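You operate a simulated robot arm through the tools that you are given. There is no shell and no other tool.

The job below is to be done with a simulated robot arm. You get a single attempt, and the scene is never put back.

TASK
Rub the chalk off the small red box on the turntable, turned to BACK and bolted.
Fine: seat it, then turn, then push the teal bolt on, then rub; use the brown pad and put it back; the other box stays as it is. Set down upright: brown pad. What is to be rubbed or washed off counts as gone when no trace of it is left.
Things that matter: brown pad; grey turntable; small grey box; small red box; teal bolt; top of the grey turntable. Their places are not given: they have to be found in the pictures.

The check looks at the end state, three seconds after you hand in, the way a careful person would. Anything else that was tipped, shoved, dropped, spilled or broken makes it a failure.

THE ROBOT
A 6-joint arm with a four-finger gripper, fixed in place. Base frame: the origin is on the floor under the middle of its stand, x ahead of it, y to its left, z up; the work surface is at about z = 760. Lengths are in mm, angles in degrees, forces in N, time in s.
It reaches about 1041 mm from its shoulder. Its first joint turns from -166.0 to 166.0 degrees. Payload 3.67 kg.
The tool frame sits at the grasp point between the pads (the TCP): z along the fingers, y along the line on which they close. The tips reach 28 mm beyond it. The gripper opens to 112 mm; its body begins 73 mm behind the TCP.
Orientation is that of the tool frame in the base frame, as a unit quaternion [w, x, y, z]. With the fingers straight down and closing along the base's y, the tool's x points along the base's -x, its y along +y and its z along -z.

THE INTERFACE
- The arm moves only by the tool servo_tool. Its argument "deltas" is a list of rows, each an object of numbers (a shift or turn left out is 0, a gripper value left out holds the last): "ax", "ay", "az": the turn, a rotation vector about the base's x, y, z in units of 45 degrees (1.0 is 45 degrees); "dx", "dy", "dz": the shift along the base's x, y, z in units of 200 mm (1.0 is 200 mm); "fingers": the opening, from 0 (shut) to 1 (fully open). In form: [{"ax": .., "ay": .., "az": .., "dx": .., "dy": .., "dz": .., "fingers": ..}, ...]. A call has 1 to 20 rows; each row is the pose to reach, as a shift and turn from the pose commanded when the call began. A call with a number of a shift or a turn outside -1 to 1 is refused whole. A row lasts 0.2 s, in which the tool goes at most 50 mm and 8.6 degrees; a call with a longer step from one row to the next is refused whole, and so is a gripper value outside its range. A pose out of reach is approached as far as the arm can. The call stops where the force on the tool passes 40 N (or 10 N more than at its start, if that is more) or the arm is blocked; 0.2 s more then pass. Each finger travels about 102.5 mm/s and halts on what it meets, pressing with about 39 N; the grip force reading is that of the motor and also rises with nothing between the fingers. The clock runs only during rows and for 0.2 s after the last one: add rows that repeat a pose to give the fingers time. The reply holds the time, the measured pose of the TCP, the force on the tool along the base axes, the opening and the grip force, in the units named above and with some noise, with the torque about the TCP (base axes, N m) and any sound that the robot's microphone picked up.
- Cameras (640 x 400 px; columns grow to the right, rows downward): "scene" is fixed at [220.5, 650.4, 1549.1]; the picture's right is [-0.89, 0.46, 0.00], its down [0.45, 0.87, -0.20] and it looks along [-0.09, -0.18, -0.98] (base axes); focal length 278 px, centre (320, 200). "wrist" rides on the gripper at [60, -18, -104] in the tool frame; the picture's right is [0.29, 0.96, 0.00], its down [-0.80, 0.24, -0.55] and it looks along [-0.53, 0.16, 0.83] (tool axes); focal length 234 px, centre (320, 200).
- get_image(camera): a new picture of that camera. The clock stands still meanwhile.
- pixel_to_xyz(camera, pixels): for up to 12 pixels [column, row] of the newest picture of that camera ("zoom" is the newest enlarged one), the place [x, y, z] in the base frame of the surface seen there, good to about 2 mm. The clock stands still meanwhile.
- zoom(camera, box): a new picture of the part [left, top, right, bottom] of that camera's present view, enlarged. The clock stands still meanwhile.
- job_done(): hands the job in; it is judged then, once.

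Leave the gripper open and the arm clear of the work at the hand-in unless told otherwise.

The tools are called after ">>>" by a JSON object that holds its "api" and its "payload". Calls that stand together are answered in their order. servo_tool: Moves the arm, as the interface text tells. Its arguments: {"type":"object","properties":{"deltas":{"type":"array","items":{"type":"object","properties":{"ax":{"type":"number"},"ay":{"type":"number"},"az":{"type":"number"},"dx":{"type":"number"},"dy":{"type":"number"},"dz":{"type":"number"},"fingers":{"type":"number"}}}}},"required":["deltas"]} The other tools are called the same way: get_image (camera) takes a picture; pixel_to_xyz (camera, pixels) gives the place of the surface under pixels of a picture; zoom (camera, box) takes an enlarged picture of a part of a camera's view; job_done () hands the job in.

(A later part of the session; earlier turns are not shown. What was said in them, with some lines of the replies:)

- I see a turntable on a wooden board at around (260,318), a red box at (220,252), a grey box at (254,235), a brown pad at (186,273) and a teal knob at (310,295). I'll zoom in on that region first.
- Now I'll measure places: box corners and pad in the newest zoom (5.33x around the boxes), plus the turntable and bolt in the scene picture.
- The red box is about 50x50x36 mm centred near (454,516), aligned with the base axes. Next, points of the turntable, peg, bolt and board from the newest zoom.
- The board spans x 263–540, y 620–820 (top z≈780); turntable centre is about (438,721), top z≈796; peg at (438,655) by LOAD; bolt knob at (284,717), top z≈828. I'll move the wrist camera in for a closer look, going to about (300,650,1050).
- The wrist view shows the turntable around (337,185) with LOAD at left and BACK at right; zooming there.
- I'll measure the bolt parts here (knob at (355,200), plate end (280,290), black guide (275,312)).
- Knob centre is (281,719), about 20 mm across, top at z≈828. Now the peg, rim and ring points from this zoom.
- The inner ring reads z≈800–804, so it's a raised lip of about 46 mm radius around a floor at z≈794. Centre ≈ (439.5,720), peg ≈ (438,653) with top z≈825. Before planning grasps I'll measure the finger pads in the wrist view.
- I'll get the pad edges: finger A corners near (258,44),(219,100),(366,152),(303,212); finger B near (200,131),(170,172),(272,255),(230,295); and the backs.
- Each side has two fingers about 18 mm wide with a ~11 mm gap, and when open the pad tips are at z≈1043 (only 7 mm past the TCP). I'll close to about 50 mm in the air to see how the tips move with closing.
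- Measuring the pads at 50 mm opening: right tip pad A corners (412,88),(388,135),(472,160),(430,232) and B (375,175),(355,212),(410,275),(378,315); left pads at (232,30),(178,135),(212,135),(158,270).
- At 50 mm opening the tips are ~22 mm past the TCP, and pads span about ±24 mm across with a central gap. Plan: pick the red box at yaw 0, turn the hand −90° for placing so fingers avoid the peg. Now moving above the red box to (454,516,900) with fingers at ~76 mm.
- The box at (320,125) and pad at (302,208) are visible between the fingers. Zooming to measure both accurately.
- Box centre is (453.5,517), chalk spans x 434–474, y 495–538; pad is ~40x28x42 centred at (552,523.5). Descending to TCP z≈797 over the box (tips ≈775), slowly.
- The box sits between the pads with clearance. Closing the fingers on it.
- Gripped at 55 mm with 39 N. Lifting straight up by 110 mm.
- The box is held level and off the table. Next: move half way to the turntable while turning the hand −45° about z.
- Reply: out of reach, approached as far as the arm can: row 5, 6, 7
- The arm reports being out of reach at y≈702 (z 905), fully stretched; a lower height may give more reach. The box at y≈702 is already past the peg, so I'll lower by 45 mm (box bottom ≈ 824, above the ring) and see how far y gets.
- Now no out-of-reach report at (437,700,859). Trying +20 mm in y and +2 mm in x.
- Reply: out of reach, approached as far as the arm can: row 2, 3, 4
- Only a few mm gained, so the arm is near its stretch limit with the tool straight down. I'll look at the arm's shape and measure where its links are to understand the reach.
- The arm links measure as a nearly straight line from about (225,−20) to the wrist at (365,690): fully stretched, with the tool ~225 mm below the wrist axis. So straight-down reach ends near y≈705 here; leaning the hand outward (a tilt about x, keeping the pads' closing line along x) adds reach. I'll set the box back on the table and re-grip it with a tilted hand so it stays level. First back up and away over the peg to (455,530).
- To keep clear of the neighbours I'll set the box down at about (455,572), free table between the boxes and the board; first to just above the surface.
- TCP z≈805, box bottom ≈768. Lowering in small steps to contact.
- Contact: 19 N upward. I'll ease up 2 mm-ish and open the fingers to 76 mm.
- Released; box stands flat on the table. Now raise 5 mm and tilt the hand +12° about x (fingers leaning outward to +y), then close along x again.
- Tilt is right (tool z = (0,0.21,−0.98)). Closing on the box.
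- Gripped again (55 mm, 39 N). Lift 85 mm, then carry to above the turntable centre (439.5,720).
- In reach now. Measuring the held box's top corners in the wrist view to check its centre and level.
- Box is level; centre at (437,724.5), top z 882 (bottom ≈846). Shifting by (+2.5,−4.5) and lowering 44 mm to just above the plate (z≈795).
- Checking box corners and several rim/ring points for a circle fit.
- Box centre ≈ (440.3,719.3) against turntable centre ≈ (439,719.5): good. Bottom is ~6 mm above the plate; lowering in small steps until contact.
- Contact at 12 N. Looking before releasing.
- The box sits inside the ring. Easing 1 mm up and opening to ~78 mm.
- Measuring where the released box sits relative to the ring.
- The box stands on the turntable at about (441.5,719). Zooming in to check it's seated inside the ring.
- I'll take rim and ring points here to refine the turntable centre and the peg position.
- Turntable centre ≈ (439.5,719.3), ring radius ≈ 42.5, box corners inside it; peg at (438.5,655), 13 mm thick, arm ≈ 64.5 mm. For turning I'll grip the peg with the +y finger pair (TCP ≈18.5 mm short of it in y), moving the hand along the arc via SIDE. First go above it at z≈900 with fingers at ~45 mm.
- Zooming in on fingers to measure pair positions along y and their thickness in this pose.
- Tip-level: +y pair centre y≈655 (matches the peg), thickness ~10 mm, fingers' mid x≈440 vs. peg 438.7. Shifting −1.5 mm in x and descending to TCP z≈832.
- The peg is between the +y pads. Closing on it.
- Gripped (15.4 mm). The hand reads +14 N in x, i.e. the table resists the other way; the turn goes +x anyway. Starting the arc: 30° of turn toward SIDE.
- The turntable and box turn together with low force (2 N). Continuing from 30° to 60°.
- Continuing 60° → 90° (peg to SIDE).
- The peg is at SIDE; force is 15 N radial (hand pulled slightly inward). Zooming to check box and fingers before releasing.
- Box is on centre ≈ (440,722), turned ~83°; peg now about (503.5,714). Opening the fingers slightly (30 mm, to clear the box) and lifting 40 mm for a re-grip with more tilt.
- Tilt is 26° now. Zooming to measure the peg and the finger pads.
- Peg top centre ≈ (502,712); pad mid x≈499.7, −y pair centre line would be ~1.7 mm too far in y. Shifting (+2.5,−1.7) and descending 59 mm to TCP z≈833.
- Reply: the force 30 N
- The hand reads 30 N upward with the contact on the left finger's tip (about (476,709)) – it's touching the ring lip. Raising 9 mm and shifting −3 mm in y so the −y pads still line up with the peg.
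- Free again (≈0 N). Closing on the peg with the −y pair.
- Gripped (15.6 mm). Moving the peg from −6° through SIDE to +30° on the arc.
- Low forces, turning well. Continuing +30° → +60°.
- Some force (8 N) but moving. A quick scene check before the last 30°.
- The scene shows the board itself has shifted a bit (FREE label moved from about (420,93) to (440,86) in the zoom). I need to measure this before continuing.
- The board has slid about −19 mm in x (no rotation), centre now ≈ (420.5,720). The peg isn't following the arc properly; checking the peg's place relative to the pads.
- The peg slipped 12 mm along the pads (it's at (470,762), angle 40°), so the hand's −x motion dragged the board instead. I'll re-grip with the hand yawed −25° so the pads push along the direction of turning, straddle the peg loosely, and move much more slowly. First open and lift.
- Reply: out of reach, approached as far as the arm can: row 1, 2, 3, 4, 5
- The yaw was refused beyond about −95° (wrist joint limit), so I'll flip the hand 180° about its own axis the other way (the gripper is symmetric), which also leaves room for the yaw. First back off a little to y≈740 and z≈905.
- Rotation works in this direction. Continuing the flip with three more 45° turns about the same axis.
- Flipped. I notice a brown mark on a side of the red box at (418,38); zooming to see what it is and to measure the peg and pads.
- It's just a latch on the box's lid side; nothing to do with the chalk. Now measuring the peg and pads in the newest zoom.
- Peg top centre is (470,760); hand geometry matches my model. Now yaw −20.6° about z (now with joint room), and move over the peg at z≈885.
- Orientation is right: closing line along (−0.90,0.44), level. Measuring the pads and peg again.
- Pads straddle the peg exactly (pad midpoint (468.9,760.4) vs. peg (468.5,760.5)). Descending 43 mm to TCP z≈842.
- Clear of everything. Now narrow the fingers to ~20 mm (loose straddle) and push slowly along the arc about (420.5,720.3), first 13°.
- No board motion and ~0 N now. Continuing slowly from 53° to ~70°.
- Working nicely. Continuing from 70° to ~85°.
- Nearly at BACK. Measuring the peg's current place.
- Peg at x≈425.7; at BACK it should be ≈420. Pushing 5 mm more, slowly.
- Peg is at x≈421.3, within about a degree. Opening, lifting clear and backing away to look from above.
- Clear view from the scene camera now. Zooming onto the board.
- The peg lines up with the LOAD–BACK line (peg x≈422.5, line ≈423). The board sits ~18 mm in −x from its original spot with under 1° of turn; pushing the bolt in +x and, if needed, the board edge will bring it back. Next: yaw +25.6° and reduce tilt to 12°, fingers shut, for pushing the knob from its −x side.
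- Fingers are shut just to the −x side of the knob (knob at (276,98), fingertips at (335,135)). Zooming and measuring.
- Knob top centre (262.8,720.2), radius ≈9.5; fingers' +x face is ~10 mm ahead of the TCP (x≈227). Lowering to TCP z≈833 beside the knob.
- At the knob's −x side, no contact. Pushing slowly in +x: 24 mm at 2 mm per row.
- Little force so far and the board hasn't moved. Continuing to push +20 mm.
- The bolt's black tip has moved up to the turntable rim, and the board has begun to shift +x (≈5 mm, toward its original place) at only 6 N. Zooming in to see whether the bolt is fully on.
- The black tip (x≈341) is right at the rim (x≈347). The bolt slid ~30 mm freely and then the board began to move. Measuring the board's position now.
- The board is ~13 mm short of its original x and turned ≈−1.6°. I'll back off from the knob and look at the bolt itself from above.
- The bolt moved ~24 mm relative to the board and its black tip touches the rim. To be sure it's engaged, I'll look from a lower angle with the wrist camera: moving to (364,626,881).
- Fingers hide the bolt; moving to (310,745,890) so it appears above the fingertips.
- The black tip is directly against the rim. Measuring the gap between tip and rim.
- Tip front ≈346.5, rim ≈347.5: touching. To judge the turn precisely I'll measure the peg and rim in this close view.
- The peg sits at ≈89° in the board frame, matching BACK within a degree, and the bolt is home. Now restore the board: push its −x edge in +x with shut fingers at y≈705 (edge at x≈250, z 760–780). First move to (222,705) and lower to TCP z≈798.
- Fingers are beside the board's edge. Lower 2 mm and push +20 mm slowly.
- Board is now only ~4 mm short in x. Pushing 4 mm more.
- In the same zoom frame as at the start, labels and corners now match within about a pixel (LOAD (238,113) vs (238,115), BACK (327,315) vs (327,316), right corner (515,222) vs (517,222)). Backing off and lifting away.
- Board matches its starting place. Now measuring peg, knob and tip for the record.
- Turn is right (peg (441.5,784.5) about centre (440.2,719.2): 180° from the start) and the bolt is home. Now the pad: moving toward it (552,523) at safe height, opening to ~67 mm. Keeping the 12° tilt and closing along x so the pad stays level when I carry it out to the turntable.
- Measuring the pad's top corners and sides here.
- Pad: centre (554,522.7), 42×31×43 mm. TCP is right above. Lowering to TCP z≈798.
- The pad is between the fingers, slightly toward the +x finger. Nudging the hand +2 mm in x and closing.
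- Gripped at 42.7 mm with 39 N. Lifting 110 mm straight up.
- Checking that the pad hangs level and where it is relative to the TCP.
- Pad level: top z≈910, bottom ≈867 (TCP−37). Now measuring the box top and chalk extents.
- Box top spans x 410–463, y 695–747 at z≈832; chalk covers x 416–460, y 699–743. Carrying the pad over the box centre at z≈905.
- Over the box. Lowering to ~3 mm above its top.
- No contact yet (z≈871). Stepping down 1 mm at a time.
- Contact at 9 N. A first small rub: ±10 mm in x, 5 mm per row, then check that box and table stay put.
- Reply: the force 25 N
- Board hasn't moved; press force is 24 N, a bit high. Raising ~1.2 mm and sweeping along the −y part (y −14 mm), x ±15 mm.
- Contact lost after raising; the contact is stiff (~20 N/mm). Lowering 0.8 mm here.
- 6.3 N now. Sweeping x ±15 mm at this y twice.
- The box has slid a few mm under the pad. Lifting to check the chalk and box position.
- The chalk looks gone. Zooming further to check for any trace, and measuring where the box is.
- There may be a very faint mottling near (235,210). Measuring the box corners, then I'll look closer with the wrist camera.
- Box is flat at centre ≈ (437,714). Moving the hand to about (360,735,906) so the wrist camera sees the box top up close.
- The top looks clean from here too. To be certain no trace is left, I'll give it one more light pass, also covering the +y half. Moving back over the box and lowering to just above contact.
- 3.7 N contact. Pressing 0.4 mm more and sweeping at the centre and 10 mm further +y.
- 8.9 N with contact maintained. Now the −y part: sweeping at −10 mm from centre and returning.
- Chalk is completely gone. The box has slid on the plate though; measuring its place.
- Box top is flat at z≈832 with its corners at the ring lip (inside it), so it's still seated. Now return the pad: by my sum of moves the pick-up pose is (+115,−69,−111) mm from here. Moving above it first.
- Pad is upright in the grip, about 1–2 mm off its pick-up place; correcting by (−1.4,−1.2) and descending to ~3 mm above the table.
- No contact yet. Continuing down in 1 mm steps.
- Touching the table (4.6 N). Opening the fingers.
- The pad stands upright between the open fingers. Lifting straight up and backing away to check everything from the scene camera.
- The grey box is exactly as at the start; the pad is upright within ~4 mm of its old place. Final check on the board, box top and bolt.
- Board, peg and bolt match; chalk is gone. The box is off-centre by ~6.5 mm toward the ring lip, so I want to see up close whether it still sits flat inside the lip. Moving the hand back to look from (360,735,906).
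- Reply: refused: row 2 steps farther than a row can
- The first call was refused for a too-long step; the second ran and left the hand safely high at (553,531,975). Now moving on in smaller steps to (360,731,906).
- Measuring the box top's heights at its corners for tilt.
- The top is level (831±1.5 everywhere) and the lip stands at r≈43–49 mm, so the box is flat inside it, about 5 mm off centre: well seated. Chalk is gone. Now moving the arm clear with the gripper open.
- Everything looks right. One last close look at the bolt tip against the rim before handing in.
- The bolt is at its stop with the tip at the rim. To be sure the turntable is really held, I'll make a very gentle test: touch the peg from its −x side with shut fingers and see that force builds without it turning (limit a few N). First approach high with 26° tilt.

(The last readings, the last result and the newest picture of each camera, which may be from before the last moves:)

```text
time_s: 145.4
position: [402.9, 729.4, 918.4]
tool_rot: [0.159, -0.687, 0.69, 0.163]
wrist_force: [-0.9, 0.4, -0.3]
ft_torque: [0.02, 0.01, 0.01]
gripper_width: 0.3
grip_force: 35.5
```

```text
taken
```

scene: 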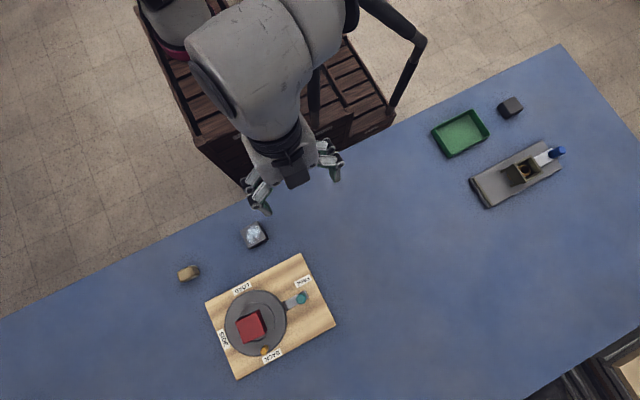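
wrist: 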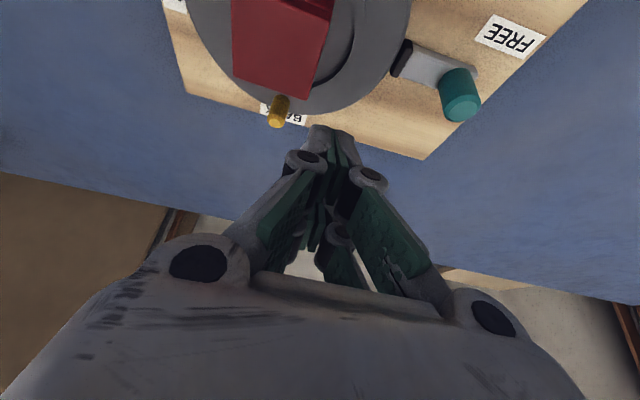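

Moving out to y≈789 and down to z≈880, beside the peg on its −x side.

>>> {"api": "servo_tool", "payload": {"deltas": [{"dy": 0.1}, {"dy": 0.2}, {"dy": 0.3, "dz": -0.05}, {"dy": 0.3, "dz": -0.15}, {"dy": 0.3, "dz": -0.19}, {"dy": 0.3, "dz": -0.19}]}}

>>> {"api": "zoom", "payload": {"camera": "wrist", "box": [190, 20, 430, 220]}}

```text
time_s: 146.8
position: [404.6, 787.8, 878.9]
tool_rot: [0.159, -0.687, 0.691, 0.163]
wrist_force: [1.0, 0.3, 0.0]
ft_torque: [-0.04, 0.02, 0.04]
gripper_width: 0.3
grip_force: 35.9
```

```text
2.00 times, centred on (310, 120) of wrist
```

zoom: 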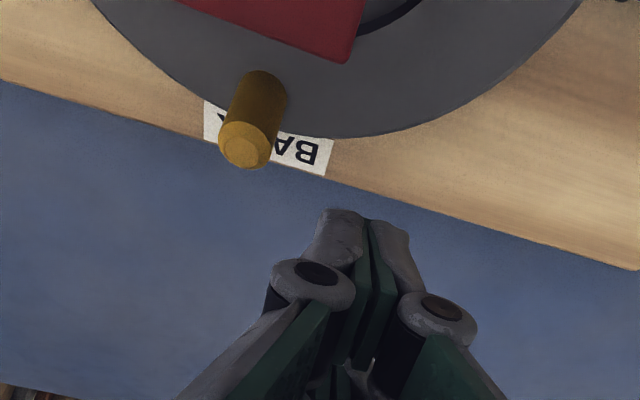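

>>> {"api": "pixel_to_xyz", "payload": {"camera": "zoom", "pixels": [[243, 150], [225, 145], [265, 152], [325, 220], [345, 212], [370, 225], [400, 235], [310, 245], [255, 110], [350, 50], [290, 270], [365, 260]]}}

```text
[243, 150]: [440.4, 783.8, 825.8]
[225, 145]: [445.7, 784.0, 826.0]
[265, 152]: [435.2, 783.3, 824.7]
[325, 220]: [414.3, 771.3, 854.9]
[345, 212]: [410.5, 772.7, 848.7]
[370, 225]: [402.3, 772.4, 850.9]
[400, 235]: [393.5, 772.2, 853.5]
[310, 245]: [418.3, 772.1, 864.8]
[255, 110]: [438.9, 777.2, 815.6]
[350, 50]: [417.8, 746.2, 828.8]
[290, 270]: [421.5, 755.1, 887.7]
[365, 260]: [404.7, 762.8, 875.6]
```

Peg centre (440.4,783.7); the shut fingers' +x face will be at ~415, 19 mm short of it. Lowering to TCP z≈842.

>>> {"api": "servo_tool", "payload": {"deltas": [{"dy": 0.015, "dz": -0.08}, {"dy": 0.015, "dz": -0.14}, {"dy": 0.015, "dz": -0.185}, {"dy": 0.015, "dz": -0.185}]}}

>>> {"api": "servo_tool", "payload": {"deltas": [{"dx": 0.02}, {"dx": 0.04}, {"dx": 0.06}, {"dx": 0.075}, {"dx": 0.08}]}}

```text
time_s: 147.8
position: [405.8, 791.3, 841.4]
tool_rot: [0.158, -0.687, 0.69, 0.163]
wrist_force: [-0.1, 0.4, -0.2]
ft_torque: [-0.03, -0.02, 0.04]
gripper_width: 0.2
grip_force: 36.0
```

```text
time_s: 149.0
position: [421.4, 793.2, 841.6]
tool_rot: [0.159, -0.686, 0.691, 0.164]
wrist_force: [0.1, 0.3, 0.9]
ft_torque: [0.03, -0.01, 0.03]
gripper_width: 0.1
grip_force: 35.8
```

No touch yet at x≈421. Stepping 1 mm at a time.

>>> {"api": "servo_tool", "payload": {"deltas": [{"dx": 0.005}, {"dx": 0.005}]}}

>>> {"api": "servo_tool", "payload": {"deltas": [{"dx": 0.005}, {"dx": 0.005}]}}

```text
time_s: 149.6
position: [422.3, 792.8, 841.6]
tool_rot: [0.158, -0.687, 0.69, 0.163]
wrist_force: [-0.4, 0.5, -0.1]
ft_torque: [0.01, 0.0, -0.03]
gripper_width: 0.0
grip_force: 36.2
```

```text
time_s: 150.2
position: [422.1, 791.5, 842.6]
tool_rot: [0.158, -0.687, 0.69, 0.163]
wrist_force: [-1.1, 0.8, 0.0]
ft_torque: [0.05, 0.02, -0.01]
gripper_width: 0.0
grip_force: 35.8
```

>>> {"api": "servo_tool", "payload": {"deltas": [{"dx": 0.004}, {"dx": 0.004}]}}

>>> {"api": "zoom", "payload": {"camera": "wrist", "box": [190, 20, 430, 220]}}

```text
time_s: 150.8
position: [422.7, 793.2, 841.1]
tool_rot: [0.159, -0.687, 0.69, 0.164]
wrist_force: [-5.0, 0.1, 1.6]
ft_torque: [-0.03, 0.06, -0.05]
gripper_width: 0.0
grip_force: 35.4
```

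```text
2.00 times, centred on (310, 120) of wrist
```

zoom: 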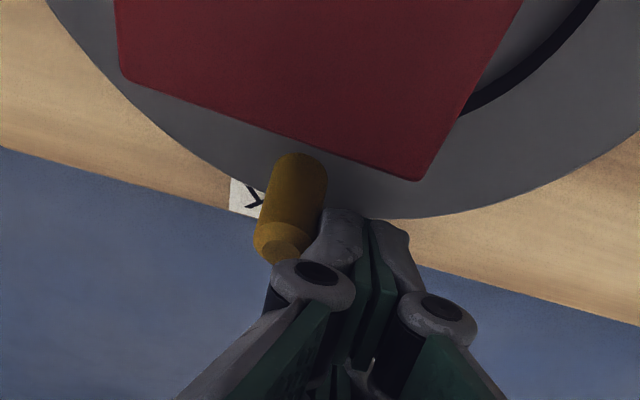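

Force built straight to 5 N with no turning (it needed ~0 N before bolting), so the turntable is held by the bolt. Backing off, lifting and clearing the arm.

>>> {"api": "servo_tool", "payload": {"deltas": [{"dx": -0.03}, {"dx": -0.08}, {"dx": -0.08, "dz": 0.15}, {"dx": -0.08, "dz": 0.35}, {"dx": -0.08, "dy": -0.1, "dz": 0.55}, {"dx": -0.1, "dy": -0.3, "dz": 0.65}, {"dx": -0.15, "dy": -0.5, "dz": 0.75}, {"dx": -0.25, "dy": -0.68, "dz": 0.85}, {"dx": -0.35, "dy": -0.86, "dz": 0.95}, {"dx": -0.5, "dy": -1.0, "dz": 1.0}, {"dx": -0.5, "dy": -1.0, "dz": 1.0}]}}

>>> {"api": "servo_tool", "payload": {"deltas": [{"dy": -0.15, "dz": 0.05, "fingers": 0.5}, {"dx": -0.1, "dy": -0.3, "dz": 0.1, "fingers": 1.0}, {"dx": -0.25, "dy": -0.45, "dz": 0.1, "fingers": 1.0}, {"dx": -0.4, "dy": -0.55, "dz": 0.1, "fingers": 1.0}, {"dx": -0.5, "dy": -0.6, "dz": 0.1, "fingers": 1.0}, {"dx": -0.5, "dy": -0.6, "dz": 0.1, "fingers": 1.0}]}}

>>> {"api": "get_image", "payload": {"camera": "scene"}}

>>> {"api": "zoom", "payload": {"camera": "scene", "box": [200, 250, 340, 385]}}

```text
time_s: 153.2
position: [320.0, 592.1, 1041.0]
tool_rot: [0.159, -0.686, 0.691, 0.163]
wrist_force: [-0.2, 0.5, 0.1]
ft_torque: [0.02, -0.01, 0.01]
gripper_width: 0.1
grip_force: 35.3
```

```text
time_s: 154.6
position: [222.4, 474.6, 1060.9]
tool_rot: [0.158, -0.687, 0.691, 0.163]
wrist_force: [-0.5, -0.4, -0.3]
ft_torque: [0.03, -0.01, 0.02]
gripper_width: 112.2
grip_force: 0.1
```

```text
taken
```

scene: 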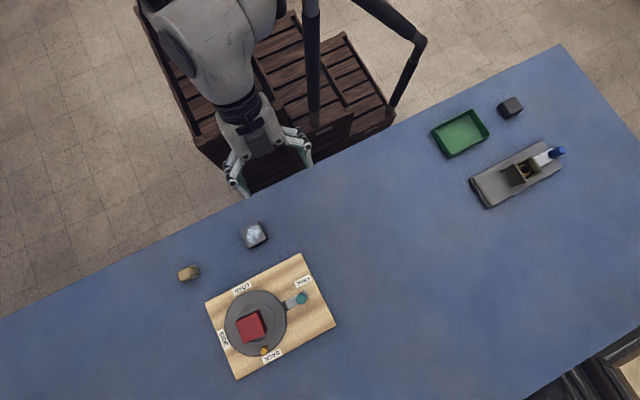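

```text
2.96 times, centred on (270, 318) of scene
```

zoom: 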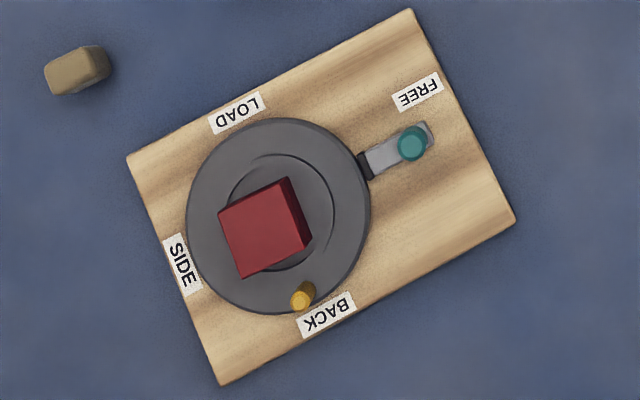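

The end state looks right in this last picture:
- **Red box:** seated inside the turntable ring, with its top clean of chalk.
- **Turntable:** peg at BACK, with the teal bolt on and holding it.
- **Board:** back at its starting place.
- **Pad:** upright, about 4 mm from where it started.
- **Grey box:** not touched.
- **Arm:** gripper open and clear of the work.

Handing in.

>>> {"api": "job_done", "payload": {}}

```text
The job is handed in.
```

I handed the job in. The red box's top shows no chalk, and the box is on the turntable, which is turned to BACK and bolted.

- **Order:** I seated the box, turned the table, pushed the bolt on, then rubbed with the brown pad.
- **Turn and bolt:** the peg ended half a turn from where it started, within about a degree. After bolting, a light push of 5 N on the peg did not move it. Before bolting it turned with almost no force.
- **Red box:** the rubbing slid it about 5 mm off centre, but it still sits flat inside the ring.
- **Wooden board:** while I was turning the table, the board slid about 19 mm. I pushed it back, and it now matches its starting place to within about 1 mm.
- **Brown pad:** it is back upright, about 4 mm from its original spot.
- **Grey box:** I did not touch it.

The gripper is open and the arm is clear of the work.
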